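You operate a simulated robot arm through the tools that you are given. There is no shell and no other tool.

You run a simulated robot arm. Do the job below in one go: nothing can be reset, and whatever is moved stays where it is left.

## Task
Brown egg in the blue egg cup, white egg in the other; set the timer to five minutes.
Fine: push the empty white tray up to the canister.

It is judged by the outcome, as a careful person would: the job done as asked, and still so three seconds after it is handed in. It fails if anything else is knocked over, pushed out of place, dropped, spilled or broken.

## Robot
A 7-joint arm with a two-finger parallel gripper, fixed in place. Base frame: the origin is at the foot of the arm, x ahead of it, y to its left, z up; the work surface is at about z = 0. Units: cm, degrees, N and s.
With the tool pointing down near the work surface it reaches from about 26 to 68 cm from the base axis. Its first joint turns from -166.0 to 166.0 degrees. Payload 2.5 kg.
Tool frame: the origin (TCP) lies between the finger pads and is the grasp point; the fingertips stand 3 cm ahead of it; z points along the fingers, y is the line along which they close. Largest opening 9.4 cm; finger width 2.8, thickness 1; the body of the gripper, 5 by 9.6 cm, starts 5.5 cm behind the TCP.
Orientation is that of the tool frame in the base frame, as a unit quaternion [w, x, y, z]. With the fingers straight down and closing along the base's y, the tool's x points along the base's -x, its y along +y and its z along -z.

## Interface
- The arm moves only by the tool step_arm. Its argument "deltas" is a list of rows, each an object (a shift or turn left out is 0, a gripper value left out holds the last) with "offset": the shift along the tool's x, y, z in units of 40 mm (1.0 is 40 mm), a list of three; "angular": the turn, a rotation vector about the tool's x, y, z in units of 5 degrees (1.0 is 5 degrees), a list of three. In form: [{"offset": [x, y, z], "angular": [ax, ay, az]}, ...]. A call has 1 to 20 rows; each row shifts and turns the commanded pose from where the row before left it, along the tool's axes as they then stand. "gripper" is the opening, from 0 (shut) to 1 (fully open), set as the call begins (left out, the last holds). A call with a number of a shift or a turn outside -1 to 1 is refused whole. Rows are played at 5 a second. More than 5 cm and 8.6 degrees between two rows, or a gripper value outside its range, and nothing of the call is played. Where a pose cannot be reached the arm comes as near as it can. A force on the tool above 40 N (or 10 N above the force at the start of the call, whichever is more), or a blocked arm, ends the call early, and 0.2 s more pass. Each finger travels about 7.2 cm/s and halts on what it meets, pressing with about 21 N; the grip force reading is that of the motor and also rises with nothing between the fingers. The clock runs only during rows and for 0.2 s after the last one: add rows that do not move to give the fingers time. It gives the time, the measured TCP pose, the force on the tool (base axes), the opening and the grip force at its end, in the units of the frame above (readings bear some noise), with the torque about the TCP (base axes, N m) and any sound that the robot's microphone picked up.
- Cameras (640 x 400 px; columns grow to the right, rows downward): "scene" is fixed at [4.95, -49.65, 61.06]; the picture's right is [0.77, -0.64, 0.00], its down [-0.27, -0.33, -0.90] and it looks along [0.58, 0.70, -0.43] (base axes); focal length 341 px, centre (320, 200). "wrist" rides on the gripper at [7.6, 1.4, -10.3] in the tool frame; the picture's right is [-0.18, 0.98, 0.00], its down [-0.75, -0.14, -0.64] and it looks along [-0.63, -0.12, 0.77] (tool axes); focal length 243 px, centre (320, 200). There is no depth. A picture from a camera that has moved, and an enlarged one, comes with that camera's place and axes in the base frame and with its lens. The place of the scene camera against the robot may be out by one fixed shift of up to 1.2 cm in any direction.
- camera(camera): a new picture of that camera. It takes no simulated time.
- close_up(camera, box): a new picture of the part [left, top, right, bottom] of that camera's present view, enlarged. It takes no simulated time.
- sign_off(): hands the job in; it is judged then, once.

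Nothing tells you positions but the pictures and the camera data. Unless the task says otherwise, let go and move clear before handing in.

The tools are called as a command line: name --argument value ..., lists and objects as JSON in quotes. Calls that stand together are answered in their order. step_arm: Moves the arm, as the interface text tells. Its arguments: {"type":"object","properties":{"deltas":{"type":"array"},"gripper":{"type":"number"}},"required":["deltas"]} The other tools are called the same way: camera (camera) takes a picture; close_up (camera, box) takes an enlarged picture of a part of a camera's view; sign_off () hands the job in.

At the start:

```text
time: 0.0
tcp_pos: [49.22, 1.21, 39.69]
tcp_rot: [0.001, -0.001, 1.0, -0.001]
wrist_force: [0.5, 0.9, 0.3]
wrist_torque: [-0.01, -0.03, 0.01]
gripper_width: 9.41
grasp_force: 0.2
```

scene: 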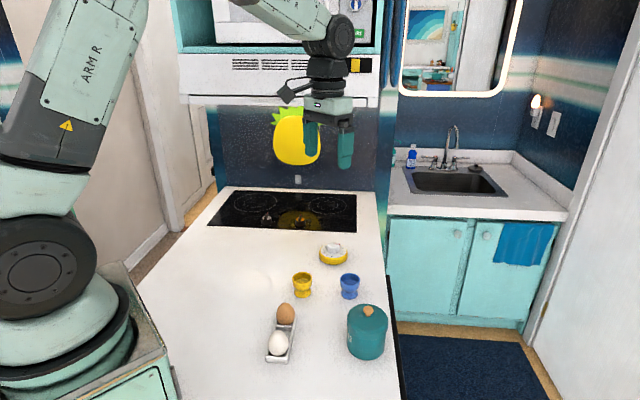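
wrist: 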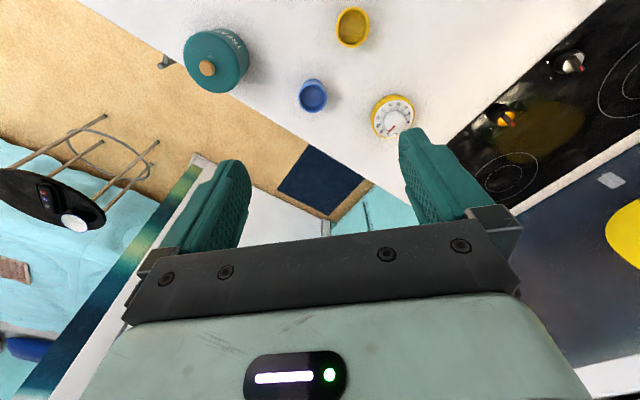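

I see a tray holding a brown and a white egg, a yellow and a blue egg cup, a yellow dial timer and a teal canister. I'll look closer before moving anything.

close_up --camera "scene" --box '[240, 230, 400, 370]'

close_up --camera "scene" --box '[310, 235, 360, 270]'

close_up --camera "wrist" --box '[350, 80, 430, 140]'

close_up --camera "wrist" --box '[170, 0, 430, 160]'

```text
2.86 times, centred on (320, 300) of scene
camera zoom: at [4.95, -49.65, 61.06], right [0.77, -0.64, 0.0], down [-0.27, -0.33, -0.9], along [0.58, 0.7, -0.43], focal length 974 px, centre (320, -86)
```

zoom: 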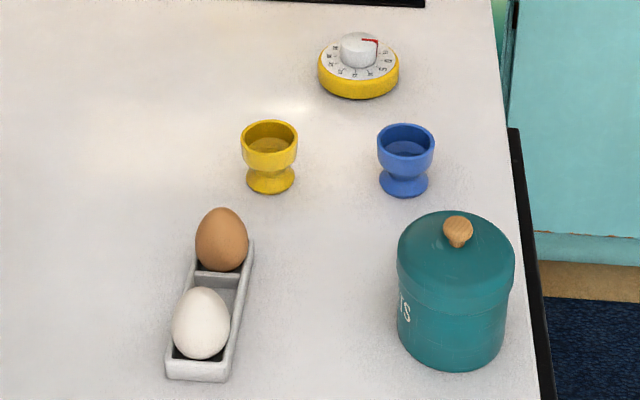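

```text
11.43 times, centred on (335, 252) of scene
camera zoom: at [4.95, -49.65, 61.06], right [0.77, -0.64, 0.0], down [-0.27, -0.33, -0.9], along [0.58, 0.7, -0.43], focal length 3894 px, centre (149, -400)
```

zoom: 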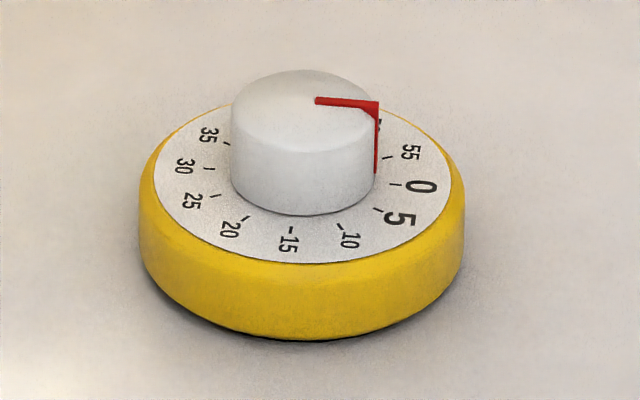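

```text
6.67 times, centred on (390, 110) of wrist
camera zoom: at [41.5, 2.57, 50.17], right [0.18, 0.98, 0.0], down [0.75, -0.14, 0.64], along [0.63, -0.12, -0.77], focal length 1618 px, centre (-147, 800)
```

zoom: 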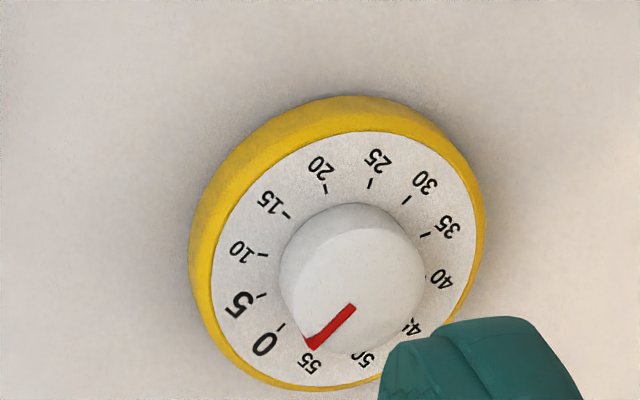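

```text
2.46 times, centred on (300, 80) of wrist
camera zoom: at [41.5, 2.57, 50.17], right [0.18, 0.98, 0.0], down [0.75, -0.14, 0.64], along [0.63, -0.12, -0.77], focal length 597 px, centre (369, 495)
```

zoom: 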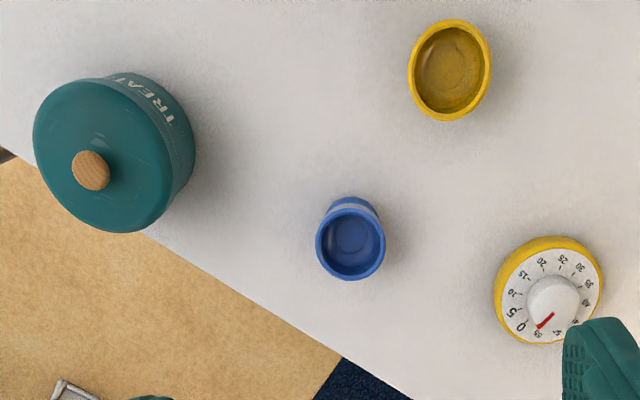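

From the scene view I put the tray at about (33.6, -2), the yellow cup at (46, 7.5), the blue cup at (56, 0), the timer at (64, 15) and the canister at (47, -15). I'll bring the wrist camera to a lower viewpoint over the counter to measure these better.

step_arm --deltas '[{"offset": [0.33, -0.03, 0.36]}, {"offset": [0.33, -0.03, 0.36]}, {"offset": [0.33, -0.03, 0.36]}, {"offset": [0.33, -0.03, 0.36]}, {"offset": [0.33, -0.03, 0.36]}, {"offset": [0.33, -0.03, 0.36]}, {"offset": [0.33, -0.03, 0.36]}, {"offset": [0.33, -0.03, 0.36]}, {"offset": [0.33, -0.03, 0.36]}, {"offset": [0.33, -0.03, 0.36]}, {"offset": [0, 0, 0]}, {"offset": [0, 0, 0]}]' --gripper 1.0

camera --camera "wrist"

```text
time: 2.6
tcp_pos: [36.09, -0.09, 25.44]
tcp_rot: [0.0, 0.0, 1.0, 0.0]
wrist_force: [0.4, -0.4, 0.8]
wrist_torque: [-0.03, -0.01, -0.02]
gripper_width: 9.38
grasp_force: 0.2
```

```text
taken
camera wrist: at [28.39, 1.46, 35.77], right [0.18, 0.98, 0.0], down [0.75, -0.14, 0.64], along [0.63, -0.12, -0.77], focal length 243 px, centre (320, 200)
```

wrist: 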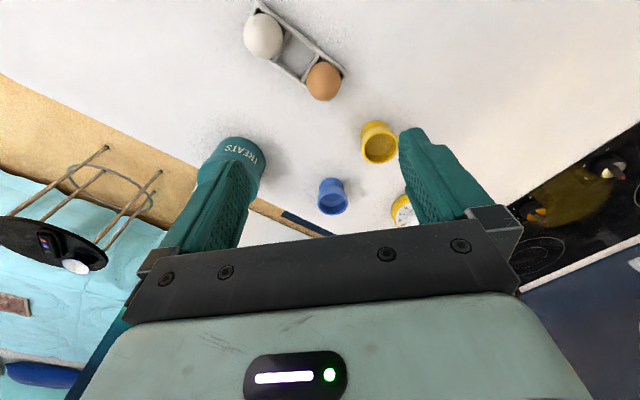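

The wrist camera now shows the tray and both eggs at the top, with the cups beyond. I'll enlarge the parts I need for measuring.

close_up --camera "wrist" --box '[220, 0, 380, 110]'

close_up --camera "wrist" --box '[300, 110, 420, 230]'

close_up --camera "scene" --box '[250, 290, 310, 370]'

```text
3.64 times, centred on (300, 55) of wrist
camera zoom: at [28.39, 1.46, 35.77], right [0.18, 0.98, 0.0], down [0.75, -0.14, 0.64], along [0.63, -0.12, -0.77], focal length 882 px, centre (393, 727)
```

zoom: 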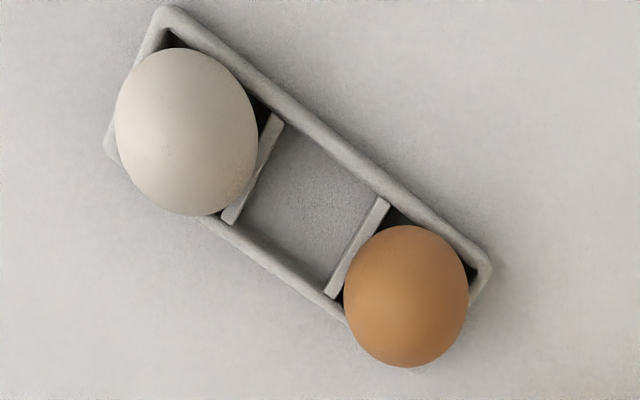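

```text
3.33 times, centred on (360, 170) of wrist
camera zoom: at [28.39, 1.46, 35.77], right [0.18, 0.98, 0.0], down [0.75, -0.14, 0.64], along [0.63, -0.12, -0.77], focal length 809 px, centre (187, 300)
```

zoom: 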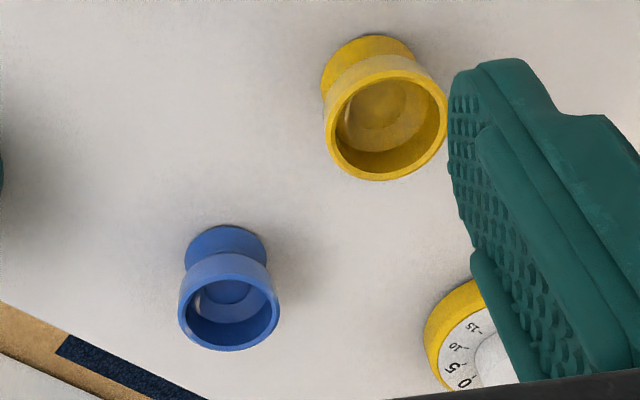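

```text
5.00 times, centred on (280, 330) of scene
camera zoom: at [4.95, -49.65, 61.06], right [0.77, -0.64, 0.0], down [-0.27, -0.33, -0.9], along [0.58, 0.7, -0.43], focal length 1704 px, centre (520, -450)
```

zoom: 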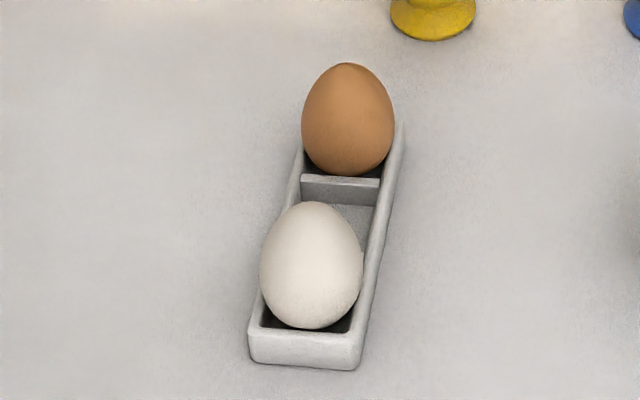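

The tray is centred near (33.3, -2.5) and lies at 45°, with the white egg at about (30.4, -5.4) and the brown egg at about (36.3, 0.4). I'll rotate the gripper to close across the tray's width and descend partway above the brown egg to measure heights.

step_arm --deltas '[{"offset": [0, 0, 0.25], "angular": [0, 0, -1]}, {"offset": [0, 0, 0.25], "angular": [0, 0, -1]}, {"offset": [0, 0, 0.25], "angular": [0, 0, -1]}, {"offset": [0, 0, 0.25], "angular": [0, 0, -1]}, {"offset": [0, 0, 0.25], "angular": [0, 0, -1]}, {"offset": [0, 0, 0.25], "angular": [0, 0, -1]}, {"offset": [0, 0, 0.25], "angular": [0, 0, -1]}, {"offset": [0, 0, 0.25], "angular": [0, 0, -1]}, {"offset": [0, 0, 0.25], "angular": [0, 0, -1]}, {"offset": [0, 0, 0]}, {"offset": [0, 0, 0]}]'

camera --camera "wrist"

close_up --camera "scene" --box '[220, 220, 380, 370]'

```text
time: 5.0
tcp_pos: [35.95, 0.03, 16.35]
tcp_rot: [0.0, -0.384, 0.923, 0.0]
wrist_force: [0.7, 0.4, -0.4]
wrist_torque: [-0.01, 0.01, 0.02]
gripper_width: 9.38
grasp_force: 0.1
```

```text
taken
camera wrist: at [29.53, -4.39, 26.82], right [-0.57, 0.82, 0.0], down [0.63, 0.43, 0.64], along [0.53, 0.36, -0.77], focal length 243 px, centre (320, 200)
```

wrist: 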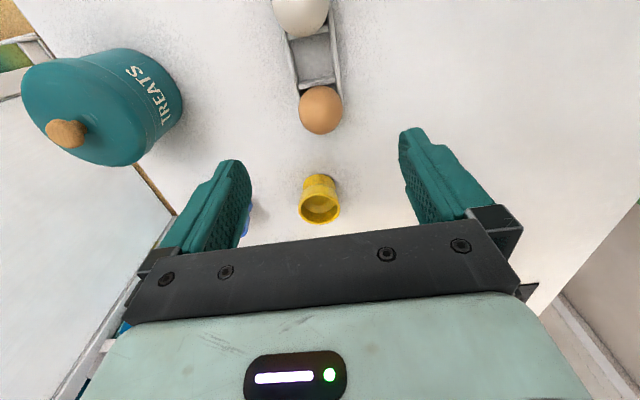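

```text
2.67 times, centred on (300, 295) of scene
camera zoom: at [4.95, -49.65, 61.06], right [0.77, -0.64, 0.0], down [-0.27, -0.33, -0.9], along [0.58, 0.7, -0.43], focal length 909 px, centre (373, -53)
```

zoom: 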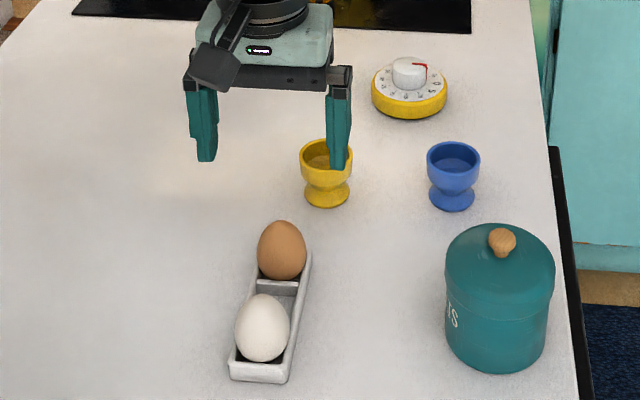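

The gripper is now square to the tray. I'll enlarge the brown egg in this view to triangulate its centre.

close_up --camera "wrist" --box '[260, 0, 380, 140]'

close_up --camera "wrist" --box '[280, 150, 360, 240]'

close_up --camera "wrist" --box '[10, 30, 200, 180]'

```text
2.86 times, centred on (320, 70) of wrist
camera zoom: at [29.53, -4.39, 26.82], right [-0.57, 0.82, 0.0], down [0.63, 0.43, 0.64], along [0.53, 0.36, -0.77], focal length 693 px, centre (320, 571)
```

zoom: 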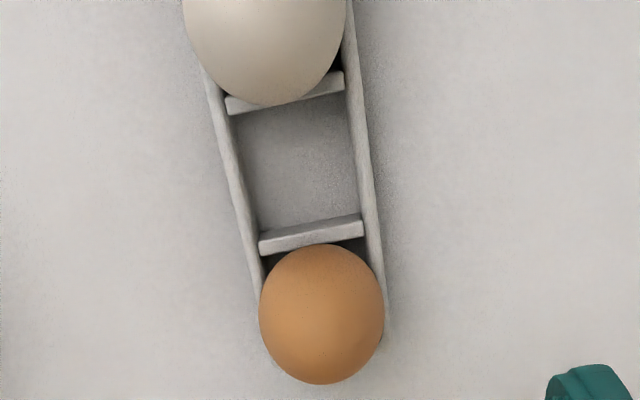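

```text
4.44 times, centred on (320, 195) of wrist
camera zoom: at [29.53, -4.39, 26.82], right [-0.57, 0.82, 0.0], down [0.63, 0.43, 0.64], along [0.53, 0.36, -0.77], focal length 1078 px, centre (320, 222)
```

zoom: 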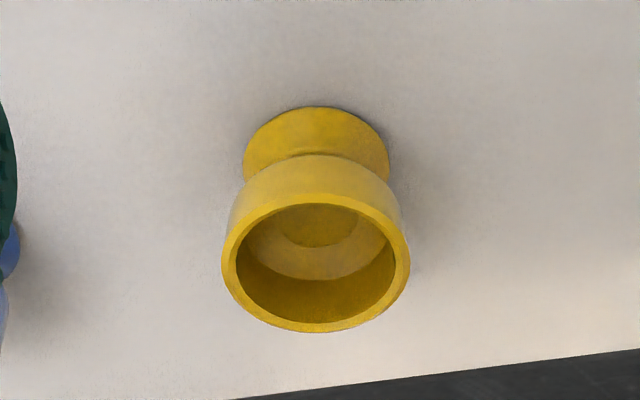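

```text
2.67 times, centred on (105, 105) of wrist
camera zoom: at [29.53, -4.39, 26.82], right [-0.57, 0.82, 0.0], down [0.63, 0.43, 0.64], along [0.53, 0.36, -0.77], focal length 647 px, centre (893, 453)
```

zoom: 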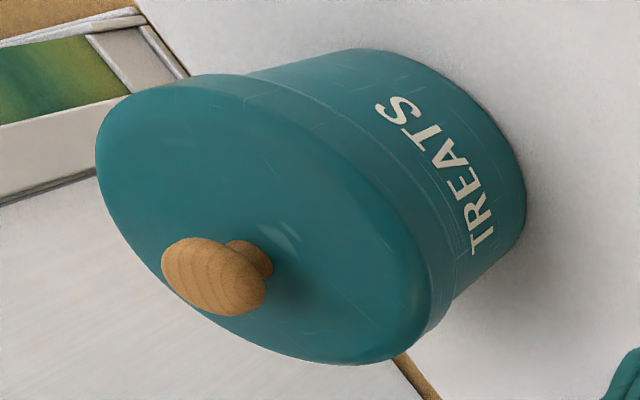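

Two wrist views agree on the brown egg's centre at (36.4, 0.45, 3.0), with a diameter of about 4.25. I'll line up over it and lower until the fingers straddle it above the tray wall.

step_arm --deltas '[{"offset": [-0.08, 0, 0.25]}, {"offset": [-0.075, 0, 0.25]}, {"offset": [0, 0, 0.25]}, {"offset": [0, 0, 0.25]}, {"offset": [0, 0, 0.25]}, {"offset": [0, 0, 0.25]}, {"offset": [0, 0, 0.25]}, {"offset": [0, 0, 0.25]}, {"offset": [0, 0, 0]}, {"offset": [0, 0, 0]}]'

camera --camera "wrist"

close_up --camera "scene" --box '[230, 240, 340, 370]'

```text
time: 7.2
tcp_pos: [36.59, 0.4, 8.16]
tcp_rot: [-0.001, -0.383, 0.924, 0.0]
wrist_force: [-0.4, -1.4, 0.0]
wrist_torque: [0.0, -0.02, 0.0]
gripper_width: 9.4
grasp_force: 0.0
```

```text
taken
camera wrist: at [29.99, -3.98, 18.67], right [-0.57, 0.82, 0.0], down [0.63, 0.43, 0.64], along [0.53, 0.36, -0.77], focal length 243 px, centre (320, 200)
```

wrist: 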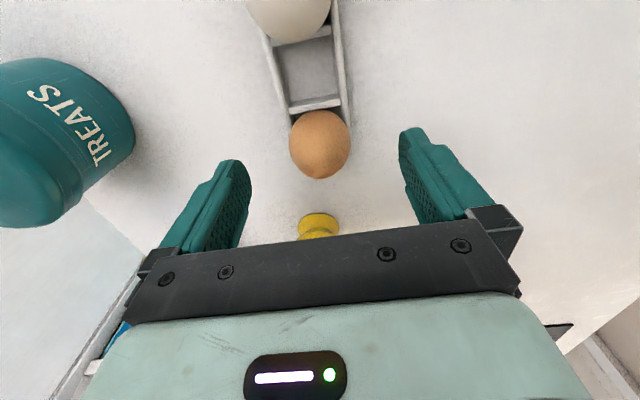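

```text
3.08 times, centred on (285, 305) of scene
camera zoom: at [4.95, -49.65, 61.06], right [0.77, -0.64, 0.0], down [-0.27, -0.33, -0.9], along [0.58, 0.7, -0.43], focal length 1048 px, centre (428, -123)
```

zoom: 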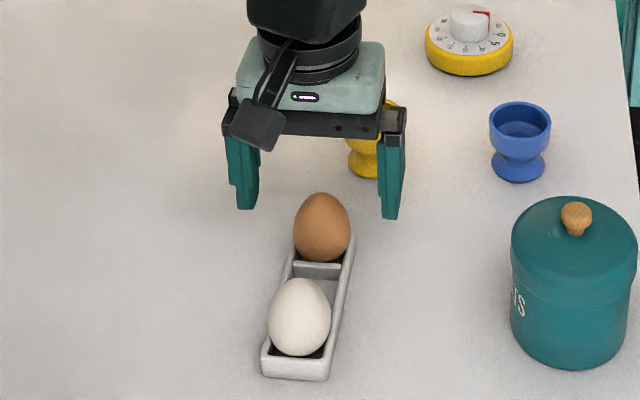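

The fingers straddle the brown egg and the alignment looks good. I'll lower the tips to about z = 2, just above the tray wall.

step_arm --deltas '[{"offset": [0, 0, 0.2]}, {"offset": [0, 0, 0.2]}, {"offset": [0, 0, 0.2]}, {"offset": [0, 0, 0.18]}, {"offset": [0, 0, 0]}, {"offset": [0, 0, 0]}]'

camera --camera "wrist"

close_up --camera "scene" --box '[240, 260, 320, 350]'

```text
time: 8.6
tcp_pos: [36.44, 0.43, 5.17]
tcp_rot: [0.0, -0.383, 0.924, -0.001]
wrist_force: [0.1, 0.3, -0.1]
wrist_torque: [0.02, 0.0, -0.01]
gripper_width: 9.41
grasp_force: 0.1
```

```text
taken
camera wrist: at [29.96, -3.93, 15.59], right [-0.57, 0.82, 0.0], down [0.63, 0.43, 0.64], along [0.53, 0.36, -0.77], focal length 243 px, centre (320, 200)
```

wrist: 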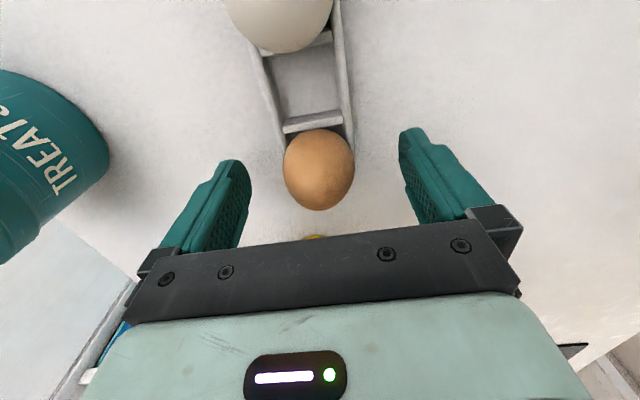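

```text
4.44 times, centred on (280, 305) of scene
camera zoom: at [4.95, -49.65, 61.06], right [0.77, -0.64, 0.0], down [-0.27, -0.33, -0.9], along [0.58, 0.7, -0.43], focal length 1514 px, centre (498, -267)
```

zoom: 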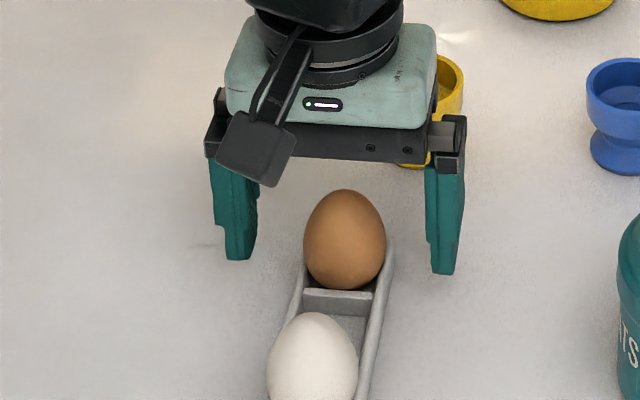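

The finger tips sit just below the egg's widest point. I'll raise slightly so less finger will meet the cup rim later, then close gently in steps.

step_arm --deltas '[{"offset": [0, 0, -0.07]}, {"offset": [0, 0, 0]}, {"offset": [0, 0, 0]}, {"offset": [0, 0, 0]}]' --gripper 0.5

camera --camera "wrist"

close_up --camera "scene" --box '[240, 260, 320, 350]'

```text
time: 9.6
tcp_pos: [36.5, 0.38, 5.45]
tcp_rot: [0.001, -0.383, 0.924, 0.0]
wrist_force: [0.4, 0.1, 0.2]
wrist_torque: [-0.01, -0.01, -0.01]
gripper_width: 4.7
grasp_force: 0.0
```

```text
taken
camera wrist: at [29.96, -3.96, 15.86], right [-0.57, 0.82, 0.0], down [0.63, 0.43, 0.64], along [0.53, 0.36, -0.77], focal length 243 px, centre (320, 200)
```

wrist: 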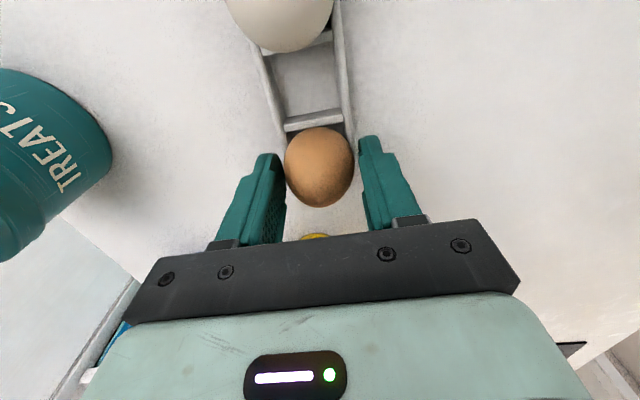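

```text
4.44 times, centred on (280, 305) of scene
camera zoom: at [4.95, -49.65, 61.06], right [0.77, -0.64, 0.0], down [-0.27, -0.33, -0.9], along [0.58, 0.7, -0.43], focal length 1514 px, centre (498, -267)
```

zoom: 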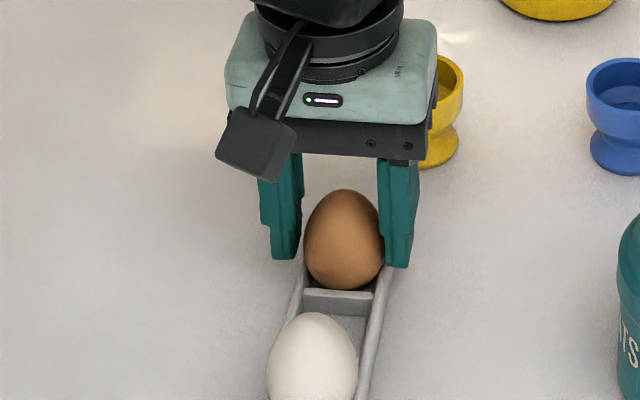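

The opening is 4.7 and the egg is centred between the pads. I'll close in small steps and read the force.

step_arm --deltas '[{"offset": [0, 0, 0]}, {"offset": [0, 0, 0]}, {"offset": [0, 0, 0]}]' --gripper 0.45

step_arm --deltas '[{"offset": [0, 0, 0]}, {"offset": [0, 0, 0]}, {"offset": [0, 0, 0]}]' --gripper 0.435

```text
time: 10.4
tcp_pos: [36.45, 0.3, 5.45]
tcp_rot: [0.0, -0.382, 0.924, 0.0]
wrist_force: [1.6, -0.2, -0.2]
wrist_torque: [-0.02, 0.04, 0.01]
gripper_width: 4.31
grasp_force: 0.8
```

```text
time: 11.2
tcp_pos: [36.44, 0.39, 5.49]
tcp_rot: [-0.001, -0.382, 0.924, 0.0]
wrist_force: [0.8, -0.6, -0.4]
wrist_torque: [-0.01, 0.0, 0.02]
gripper_width: 4.22
grasp_force: 5.6
```

The fingers have stopped on the egg at 4.22 cm with about 5.6 N. I'll lift slowly and check that it comes out of the tray without dragging it.

step_arm --deltas '[{"offset": [0, 0, -0.1]}, {"offset": [0, 0, -0.1]}, {"offset": [0, 0, -0.15]}, {"offset": [0, 0, -0.2]}, {"offset": [0, 0, -0.25]}, {"offset": [0, 0, -0.25]}, {"offset": [0, 0, -0.25]}, {"offset": [0, 0, -0.25]}, {"offset": [0, 0, -0.25]}, {"offset": [0, 0, 0]}, {"offset": [0, 0, 0]}]'

camera --camera "wrist"

close_up --camera "scene" --box '[230, 230, 340, 370]'

```text
time: 13.6
tcp_pos: [36.42, 0.45, 12.57]
tcp_rot: [-0.001, -0.383, 0.924, -0.001]
wrist_force: [-0.4, 0.7, -0.7]
wrist_torque: [-0.01, -0.02, 0.01]
gripper_width: 4.16
grasp_force: 21.1
```

```text
taken
camera wrist: at [29.97, -3.96, 23.06], right [-0.57, 0.82, 0.0], down [0.63, 0.43, 0.64], along [0.53, 0.36, -0.77], focal length 243 px, centre (320, 200)
```

wrist: 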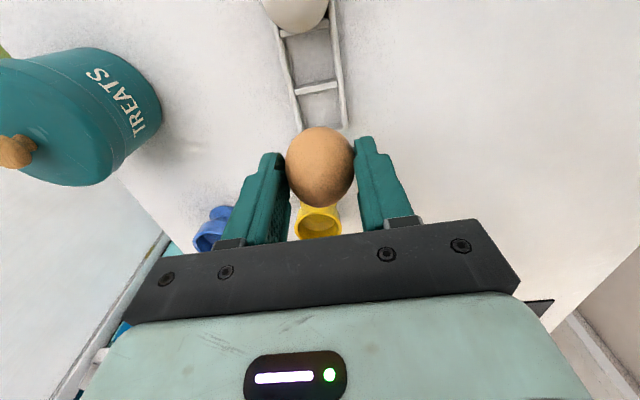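

```text
2.86 times, centred on (285, 300) of scene
camera zoom: at [4.95, -49.65, 61.06], right [0.77, -0.64, 0.0], down [-0.27, -0.33, -0.9], along [0.58, 0.7, -0.43], focal length 974 px, centre (420, -86)
```

zoom: 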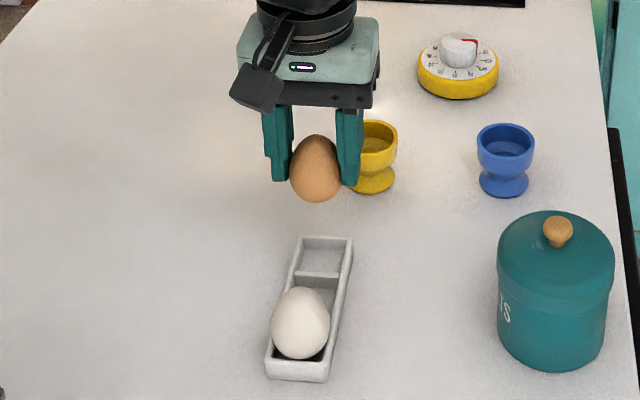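

The brown egg is lifted clear and the tray hasn't moved. I'll carry it high to above the blue cup near (55, -1.1) and refine the cup position from there.

step_arm --deltas '[{"offset": [0, 0, -0.3]}, {"offset": [0, 0, -0.3]}, {"offset": [-0.215, -0.254, -0.05]}, {"offset": [-0.215, -0.254, -0.05]}, {"offset": [-0.215, -0.254, -0.05]}, {"offset": [-0.215, -0.254, -0.05]}, {"offset": [-0.215, -0.254, -0.05]}, {"offset": [-0.215, -0.254, -0.05]}, {"offset": [-0.215, -0.254, -0.05]}, {"offset": [-0.215, -0.254, -0.05]}, {"offset": [-0.215, -0.254, -0.05]}, {"offset": [-0.215, -0.254, -0.05]}, {"offset": [-0.215, -0.254, 0]}, {"offset": [-0.215, -0.254, 0]}, {"offset": [-0.215, -0.254, 0]}, {"offset": [-0.215, -0.254, 0]}, {"offset": [0, 0, 0]}, {"offset": [0, 0, 0]}]'

camera --camera "wrist"

close_up --camera "wrist" --box '[270, 40, 370, 140]'

camera --camera "scene"

```text
time: 17.4
tcp_pos: [55.06, -1.08, 17.22]
tcp_rot: [0.0, -0.383, 0.924, 0.0]
wrist_force: [0.1, -1.0, -1.9]
wrist_torque: [-0.04, 0.01, -0.01]
gripper_width: 4.25
grasp_force: 5.8
```

```text
taken
camera wrist: at [48.6, -5.58, 27.56], right [-0.57, 0.82, 0.0], down [0.63, 0.43, 0.64], along [0.53, 0.36, -0.77], focal length 243 px, centre (320, 200)
```

wrist: 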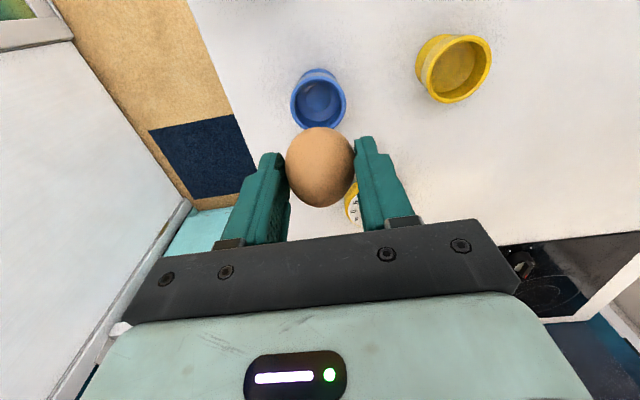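

```text
4.00 times, centred on (320, 90) of wrist
camera zoom: at [48.6, -5.58, 27.56], right [-0.57, 0.82, 0.0], down [0.63, 0.43, 0.64], along [0.53, 0.36, -0.77], focal length 970 px, centre (320, 640)
```

zoom: 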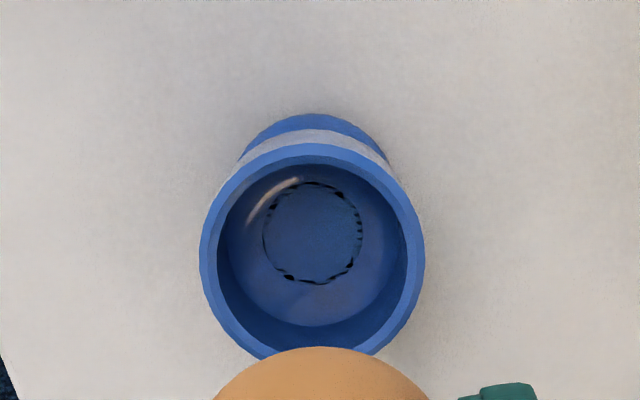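

```text
taken
```

scene: 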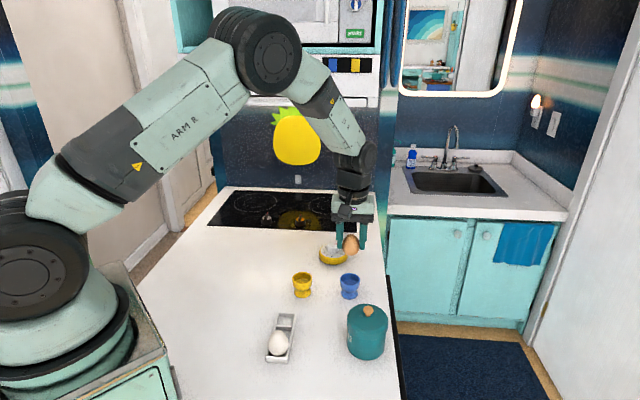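

The blue cup's centre is at about (54.9, -1.45), with its rim near z = 4.5. I'll shift a few millimetres to line up the egg and lower it to just above the cup.

step_arm --deltas '[{"offset": [0.106, -0.028, 0]}, {"offset": [0, 0, 0.2]}, {"offset": [0, 0, 0.3]}, {"offset": [0, 0, 0.3]}, {"offset": [0, 0, 0.3]}, {"offset": [0, 0, 0.3]}, {"offset": [0, 0, 0.2]}, {"offset": [0, 0, 0]}, {"offset": [0, 0, 0]}]'

close_up --camera "scene" --box '[310, 230, 390, 310]'

camera --camera "wrist"

```text
time: 19.4
tcp_pos: [54.75, -1.48, 10.78]
tcp_rot: [-0.001, -0.384, 0.923, 0.0]
wrist_force: [-0.2, -0.3, -1.4]
wrist_torque: [0.02, 0.02, -0.02]
gripper_width: 4.21
grasp_force: 6.2
```

```text
5.00 times, centred on (350, 270) of scene
camera zoom: at [4.95, -49.65, 61.06], right [0.77, -0.64, 0.0], down [-0.27, -0.33, -0.9], along [0.58, 0.7, -0.43], focal length 1704 px, centre (170, -150)
```

zoom: 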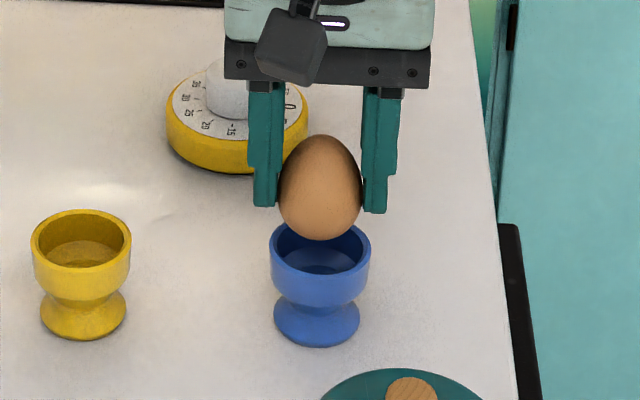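

```text
taken
camera wrist: at [48.3, -5.92, 21.23], right [-0.57, 0.82, 0.0], down [0.63, 0.43, 0.64], along [0.53, 0.36, -0.77], focal length 243 px, centre (320, 200)
```

wrist: 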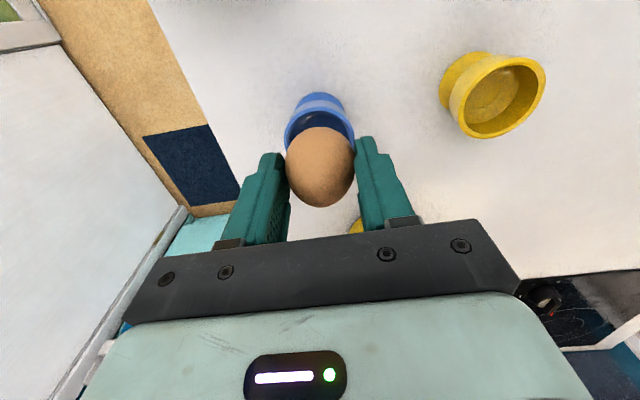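

The egg is centred over the blue cup in both views. I'll lower into the cup in small steps, watching the force.

step_arm --deltas '[{"offset": [0, 0, 0.15]}, {"offset": [0, 0, 0.15]}, {"offset": [0, 0, 0.15]}, {"offset": [0, 0, 0.1]}, {"offset": [0, 0, 0]}]'

close_up --camera "scene" --box '[320, 240, 380, 310]'

close_up --camera "wrist" --box '[250, 80, 390, 220]'

```text
time: 20.6
tcp_pos: [54.7, -1.5, 8.61]
tcp_rot: [0.0, -0.384, 0.924, 0.0]
wrist_force: [0.4, -0.2, 0.2]
wrist_torque: [-0.01, -0.03, -0.02]
gripper_width: 4.21
grasp_force: 0.8
```

```text
5.71 times, centred on (350, 275) of scene
camera zoom: at [4.95, -49.65, 61.06], right [0.77, -0.64, 0.0], down [-0.27, -0.33, -0.9], along [0.58, 0.7, -0.43], focal length 1947 px, centre (149, -229)
```

zoom: 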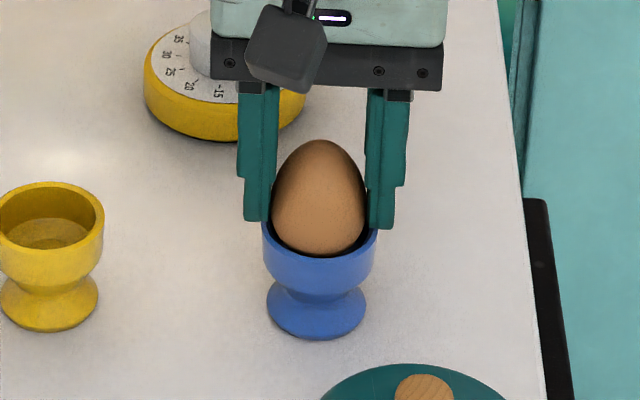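

```text
2.86 times, centred on (320, 150) of wrist
camera zoom: at [48.31, -5.94, 18.97], right [-0.57, 0.82, 0.0], down [0.63, 0.43, 0.64], along [0.53, 0.36, -0.77], focal length 693 px, centre (320, 343)
```

zoom: 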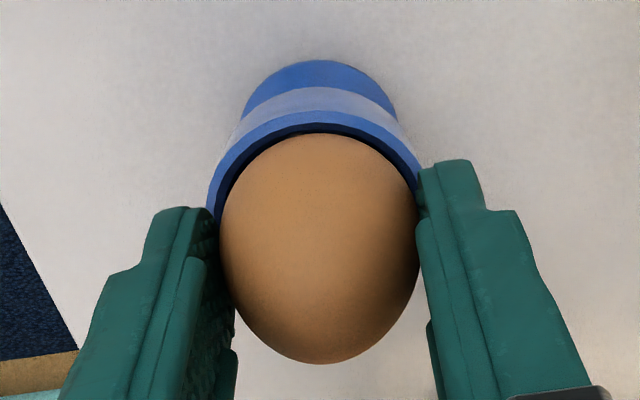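

The egg is entering the cup with the tips about 1 cm above the rim. I'll continue slowly.

step_arm --deltas '[{"offset": [0, 0, 0.05]}, {"offset": [0, 0, 0.05]}, {"offset": [0, 0, 0.05]}, {"offset": [0, 0, 0.05]}, {"offset": [0, 0, 0]}]'

close_up --camera "scene" --box '[320, 240, 380, 310]'

close_up --camera "wrist" --box '[250, 80, 390, 220]'

```text
time: 21.8
tcp_pos: [54.9, -1.5, 7.8]
tcp_rot: [0.002, -0.384, 0.923, -0.001]
wrist_force: [2.8, 2.1, 12.3]
wrist_torque: [0.1, -0.07, -0.03]
gripper_width: 4.19
grasp_force: 18.6
```

```text
5.71 times, centred on (350, 275) of scene
camera zoom: at [4.95, -49.65, 61.06], right [0.77, -0.64, 0.0], down [-0.27, -0.33, -0.9], along [0.58, 0.7, -0.43], focal length 1947 px, centre (149, -229)
```

zoom: 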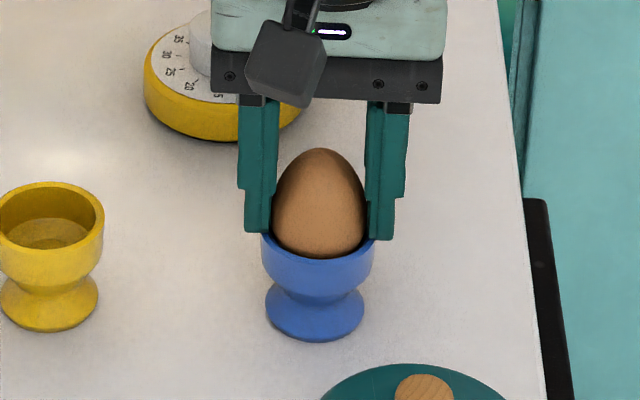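

```text
2.86 times, centred on (320, 150) of wrist
camera zoom: at [48.38, -5.9, 18.26], right [-0.57, 0.82, 0.0], down [0.63, 0.43, 0.64], along [0.53, 0.36, -0.76], focal length 693 px, centre (320, 343)
```

zoom: 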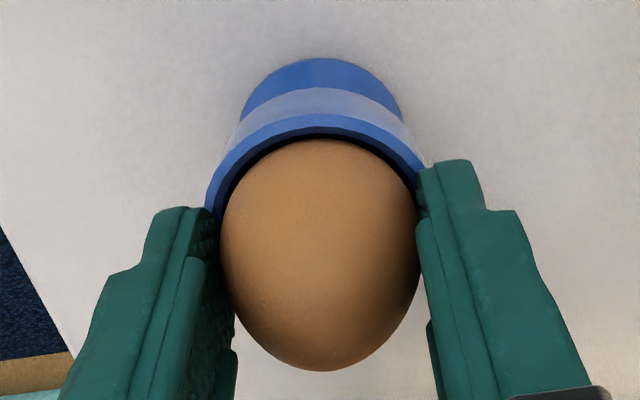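

The egg is now resting in the cup, with 12 N of upward force on the tool. I'll ease up a millimetre to relieve the pressure, then open the fingers gently.

step_arm --deltas '[{"offset": [0, 0, -0.03]}, {"offset": [0, 0, 0]}]'

close_up --camera "scene" --box '[330, 250, 370, 300]'

```text
time: 22.4
tcp_pos: [54.73, -1.51, 7.87]
tcp_rot: [-0.001, -0.384, 0.923, 0.0]
wrist_force: [2.1, 2.8, 7.6]
wrist_torque: [0.06, -0.08, -0.03]
gripper_width: 4.2
grasp_force: 18.9
```

```text
8.00 times, centred on (350, 275) of scene
camera zoom: at [4.95, -49.65, 61.06], right [0.77, -0.64, 0.0], down [-0.27, -0.33, -0.9], along [0.58, 0.7, -0.43], focal length 2726 px, centre (80, -400)
```

zoom: 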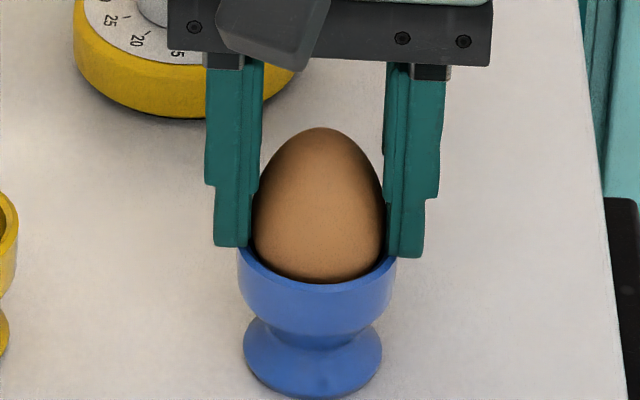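

The upward force is dropping. One more small lift, then I'll release.

step_arm --deltas '[{"offset": [0, 0, -0.03]}, {"offset": [0, 0, 0]}]'

step_arm --deltas '[{"offset": [0, 0, 0]}, {"offset": [0, 0, 0]}, {"offset": [0, 0, 0]}]' --gripper 0.48

close_up --camera "scene" --box '[330, 250, 370, 300]'

close_up --camera "wrist" --box '[250, 80, 390, 220]'

```text
time: 23.0
tcp_pos: [54.86, -1.61, 7.91]
tcp_rot: [-0.001, -0.383, 0.924, 0.0]
wrist_force: [-0.2, 0.2, -0.6]
wrist_torque: [0.0, 0.0, -0.03]
gripper_width: 4.18
grasp_force: 1.0
```

```text
time: 23.8
tcp_pos: [54.82, -1.61, 7.85]
tcp_rot: [0.001, -0.383, 0.924, -0.001]
wrist_force: [0.2, -1.5, -0.3]
wrist_torque: [0.02, 0.01, -0.04]
gripper_width: 4.5
grasp_force: 0.0
```

```text
8.00 times, centred on (350, 275) of scene
camera zoom: at [4.95, -49.65, 61.06], right [0.77, -0.64, 0.0], down [-0.27, -0.33, -0.9], along [0.58, 0.7, -0.43], focal length 2726 px, centre (80, -400)
```

zoom: 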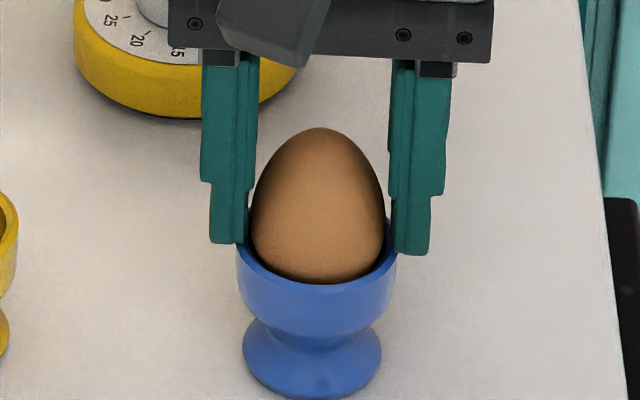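

```text
2.86 times, centred on (320, 150) of wrist
camera zoom: at [48.39, -5.95, 18.39], right [-0.57, 0.82, 0.0], down [0.63, 0.43, 0.64], along [0.53, 0.36, -0.77], focal length 693 px, centre (320, 343)
```

zoom: 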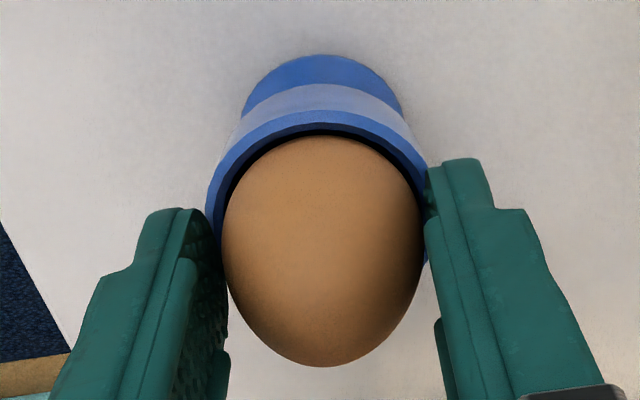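

The egg stands in the blue cup on its own. I'll open wider and rise straight up.

step_arm --deltas '[{"offset": [0, 0, 0]}, {"offset": [0, 0, 0]}, {"offset": [0, 0, -0.1]}, {"offset": [0, 0, -0.2]}, {"offset": [0, 0, -0.3]}, {"offset": [0, 0, -0.35]}, {"offset": [0, 0, -0.35]}, {"offset": [0, 0, -0.35]}, {"offset": [0, 0, -0.35]}, {"offset": [0, 0, 0]}]' --gripper 0.65

camera --camera "wrist"

close_up --camera "scene" --box '[260, 230, 400, 370]'

```text
time: 26.0
tcp_pos: [54.82, -1.57, 16.06]
tcp_rot: [0.001, -0.384, 0.923, 0.0]
wrist_force: [-0.4, 0.0, -0.6]
wrist_torque: [0.01, -0.01, 0.05]
gripper_width: 6.08
grasp_force: 0.0
```

```text
taken
camera wrist: at [48.36, -5.91, 26.44], right [-0.57, 0.82, 0.0], down [0.63, 0.43, 0.64], along [0.53, 0.36, -0.77], focal length 243 px, centre (320, 200)
```

wrist: 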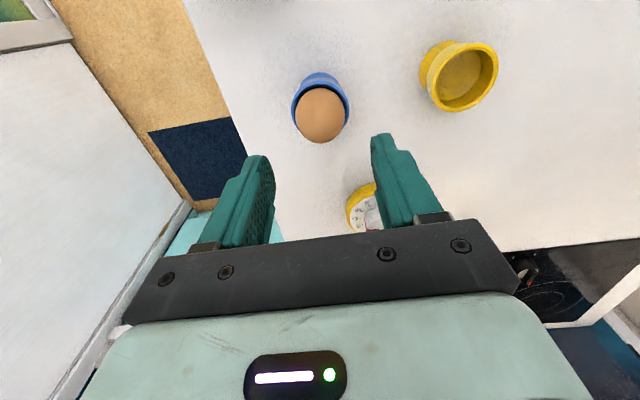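

```text
2.86 times, centred on (330, 300) of scene
camera zoom: at [4.95, -49.65, 61.06], right [0.77, -0.64, 0.0], down [-0.27, -0.33, -0.9], along [0.58, 0.7, -0.43], focal length 974 px, centre (291, -86)
```

zoom: 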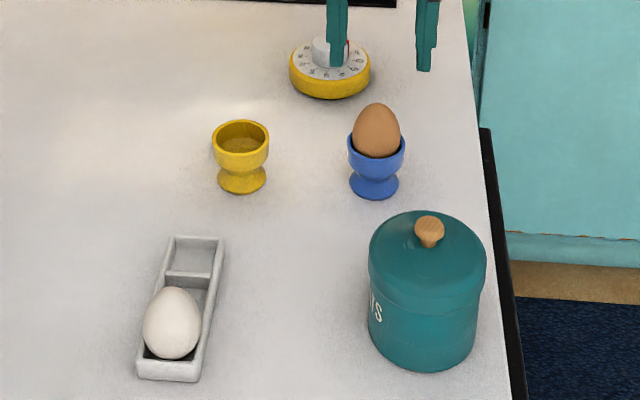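

The brown egg sits upright in the blue cup. I'll move back above the white egg with the gripper fully open.

step_arm --deltas '[{"offset": [0.31, 0.226, -0.015]}, {"offset": [0.31, 0.226, -0.015]}, {"offset": [0.31, 0.226, -0.015]}, {"offset": [0.31, 0.226, -0.015]}, {"offset": [0.31, 0.226, -0.015]}, {"offset": [0.31, 0.226, -0.015]}, {"offset": [0.31, 0.226, -0.015]}, {"offset": [0.31, 0.226, -0.015]}, {"offset": [0.31, 0.226, -0.015]}, {"offset": [0.31, 0.226, -0.015]}, {"offset": [0.31, 0.226, -0.015]}, {"offset": [0.31, 0.226, -0.015]}, {"offset": [0.31, 0.226, -0.015]}, {"offset": [0.31, 0.226, -0.015]}, {"offset": [0.31, 0.226, -0.015]}, {"offset": [0.31, 0.226, -0.015]}, {"offset": [0, 0, 0]}, {"offset": [0, 0, 0]}]' --gripper 1.0

camera --camera "wrist"

close_up --camera "wrist" --box '[250, 50, 390, 190]'

```text
time: 29.8
tcp_pos: [30.73, -5.51, 16.8]
tcp_rot: [0.0, -0.383, 0.924, 0.0]
wrist_force: [0.5, 0.7, -0.6]
wrist_torque: [-0.02, 0.01, 0.02]
gripper_width: 9.4
grasp_force: 0.1
```

```text
taken
camera wrist: at [24.22, -9.89, 27.31], right [-0.57, 0.82, 0.0], down [0.63, 0.43, 0.64], along [0.53, 0.36, -0.77], focal length 243 px, centre (320, 200)
```

wrist: 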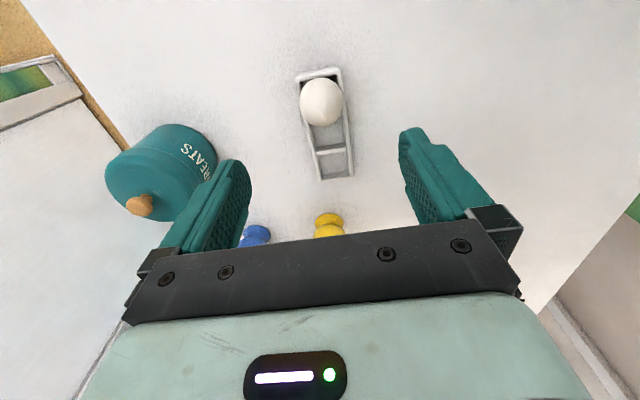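

```text
2.86 times, centred on (320, 120) of wrist
camera zoom: at [24.22, -9.89, 27.31], right [-0.57, 0.82, 0.0], down [0.63, 0.43, 0.64], along [0.53, 0.36, -0.77], focal length 693 px, centre (320, 429)
```

zoom: 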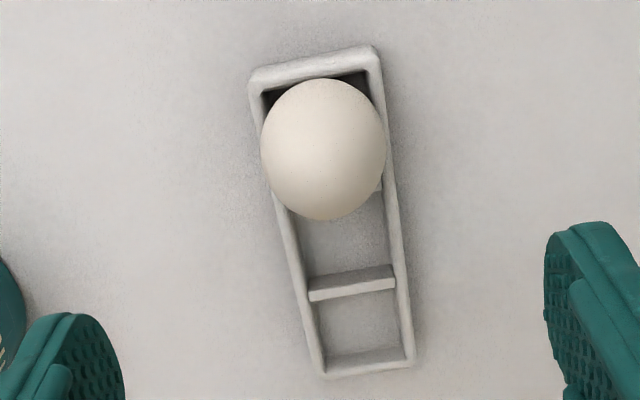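

The white egg's centre is at (30.53, -5.38), with a diameter of about 4.3. I'll make a small correction and descend to straddle it.

step_arm --deltas '[{"offset": [-0.022, 0.033, 0.2]}, {"offset": [0, 0, 0.3]}, {"offset": [0, 0, 0.3]}, {"offset": [0, 0, 0.3]}, {"offset": [0, 0, 0.3]}, {"offset": [0, 0, 0.3]}, {"offset": [0, 0, 0.3]}, {"offset": [0, 0, 0.2]}, {"offset": [0, 0, 0]}, {"offset": [0, 0, 0]}]'

camera --camera "wrist"

close_up --camera "scene" --box '[230, 270, 330, 370]'

```text
time: 32.0
tcp_pos: [30.66, -5.28, 8.15]
tcp_rot: [0.0, -0.383, 0.924, 0.0]
wrist_force: [0.1, -0.6, -0.4]
wrist_torque: [-0.04, -0.04, 0.04]
gripper_width: 9.43
grasp_force: 0.1
```

```text
taken
camera wrist: at [24.13, -9.7, 18.5], right [-0.57, 0.82, 0.0], down [0.63, 0.43, 0.64], along [0.53, 0.36, -0.77], focal length 243 px, centre (320, 200)
```

wrist: 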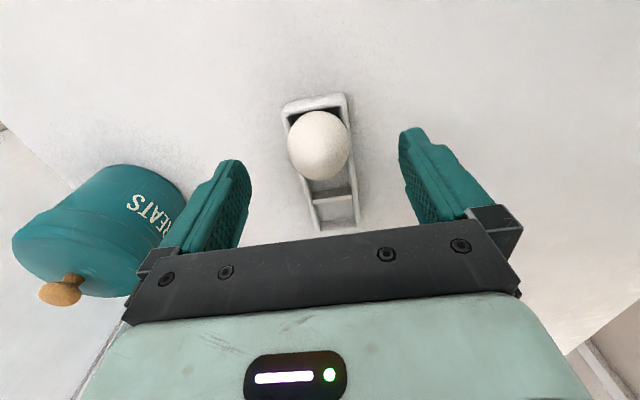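

```text
4.00 times, centred on (280, 320) of scene
camera zoom: at [4.95, -49.65, 61.06], right [0.77, -0.64, 0.0], down [-0.27, -0.33, -0.9], along [0.58, 0.7, -0.43], focal length 1363 px, centre (480, -280)
```

zoom: 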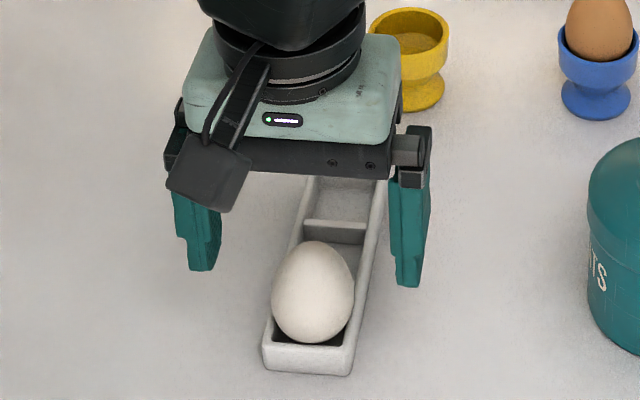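

The white egg sits centred between the fingers, just as the brown one did. I'll lower to the same grip height and close partway.

step_arm --deltas '[{"offset": [0, 0, 0.2]}, {"offset": [0, 0, 0.2]}, {"offset": [0, 0, 0.16]}, {"offset": [0, 0, 0.1]}, {"offset": [0, 0, 0]}]'

step_arm --deltas '[{"offset": [0, 0, 0]}, {"offset": [0, 0, 0]}, {"offset": [0, 0, 0]}, {"offset": [0, 0, 0]}]' --gripper 0.5

camera --camera "wrist"

close_up --camera "scene" --box '[230, 270, 330, 370]'

```text
time: 33.2
tcp_pos: [30.65, -5.36, 5.43]
tcp_rot: [0.0, -0.384, 0.923, -0.001]
wrist_force: [-0.8, 0.3, 0.2]
wrist_torque: [0.03, -0.01, -0.04]
gripper_width: 9.4
grasp_force: 0.1
```

```text
time: 34.2
tcp_pos: [30.65, -5.18, 5.44]
tcp_rot: [-0.001, -0.383, 0.924, 0.0]
wrist_force: [-0.4, -0.6, 0.3]
wrist_torque: [-0.01, 0.03, -0.01]
gripper_width: 4.71
grasp_force: 0.1
```

```text
taken
camera wrist: at [24.15, -9.65, 15.9], right [-0.57, 0.82, 0.0], down [0.63, 0.43, 0.64], along [0.53, 0.36, -0.77], focal length 243 px, centre (320, 200)
```

wrist: 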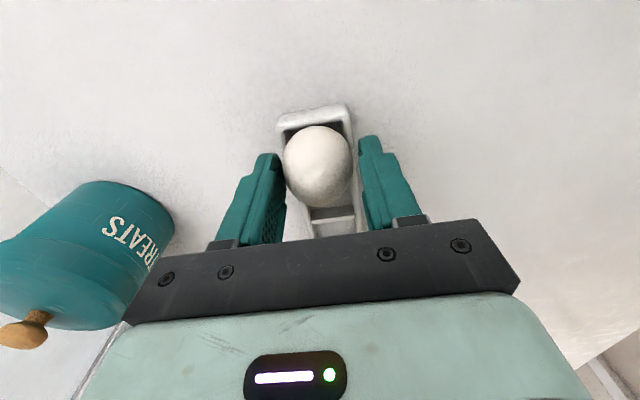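

```text
4.00 times, centred on (280, 320) of scene
camera zoom: at [4.95, -49.65, 61.06], right [0.77, -0.64, 0.0], down [-0.27, -0.33, -0.9], along [0.58, 0.7, -0.43], focal length 1363 px, centre (480, -280)
```

zoom: 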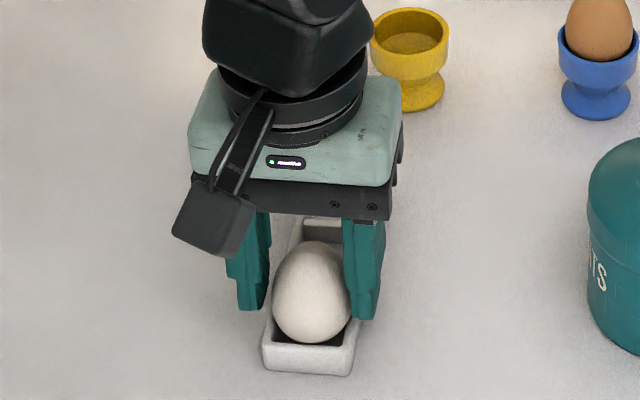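

The egg is about 1 mm toward one finger. I'll correct that, then close gently.

step_arm --deltas '[{"offset": [0, -0.02, 0]}, {"offset": [0, 0, 0]}]'

step_arm --deltas '[{"offset": [0, 0, 0]}, {"offset": [0, 0, 0]}, {"offset": [0, 0, 0]}]' --gripper 0.45

step_arm --deltas '[{"offset": [0, 0, 0]}, {"offset": [0, 0, 0]}, {"offset": [0, 0, 0]}]' --gripper 0.435

```text
time: 34.8
tcp_pos: [30.74, -5.33, 5.48]
tcp_rot: [-0.001, -0.383, 0.924, 0.0]
wrist_force: [0.2, 0.0, 0.6]
wrist_torque: [-0.02, -0.06, 0.02]
gripper_width: 4.69
grasp_force: 0.0
```

```text
time: 35.6
tcp_pos: [30.72, -5.31, 5.5]
tcp_rot: [0.0, -0.382, 0.924, 0.001]
wrist_force: [1.6, 0.3, -0.9]
wrist_torque: [0.0, 0.04, 0.04]
gripper_width: 4.31
grasp_force: 0.0
```

```text
time: 36.4
tcp_pos: [30.51, -5.29, 5.49]
tcp_rot: [0.0, -0.382, 0.924, 0.0]
wrist_force: [0.3, -0.7, -0.6]
wrist_torque: [-0.02, 0.01, -0.02]
gripper_width: 4.23
grasp_force: 5.5
```

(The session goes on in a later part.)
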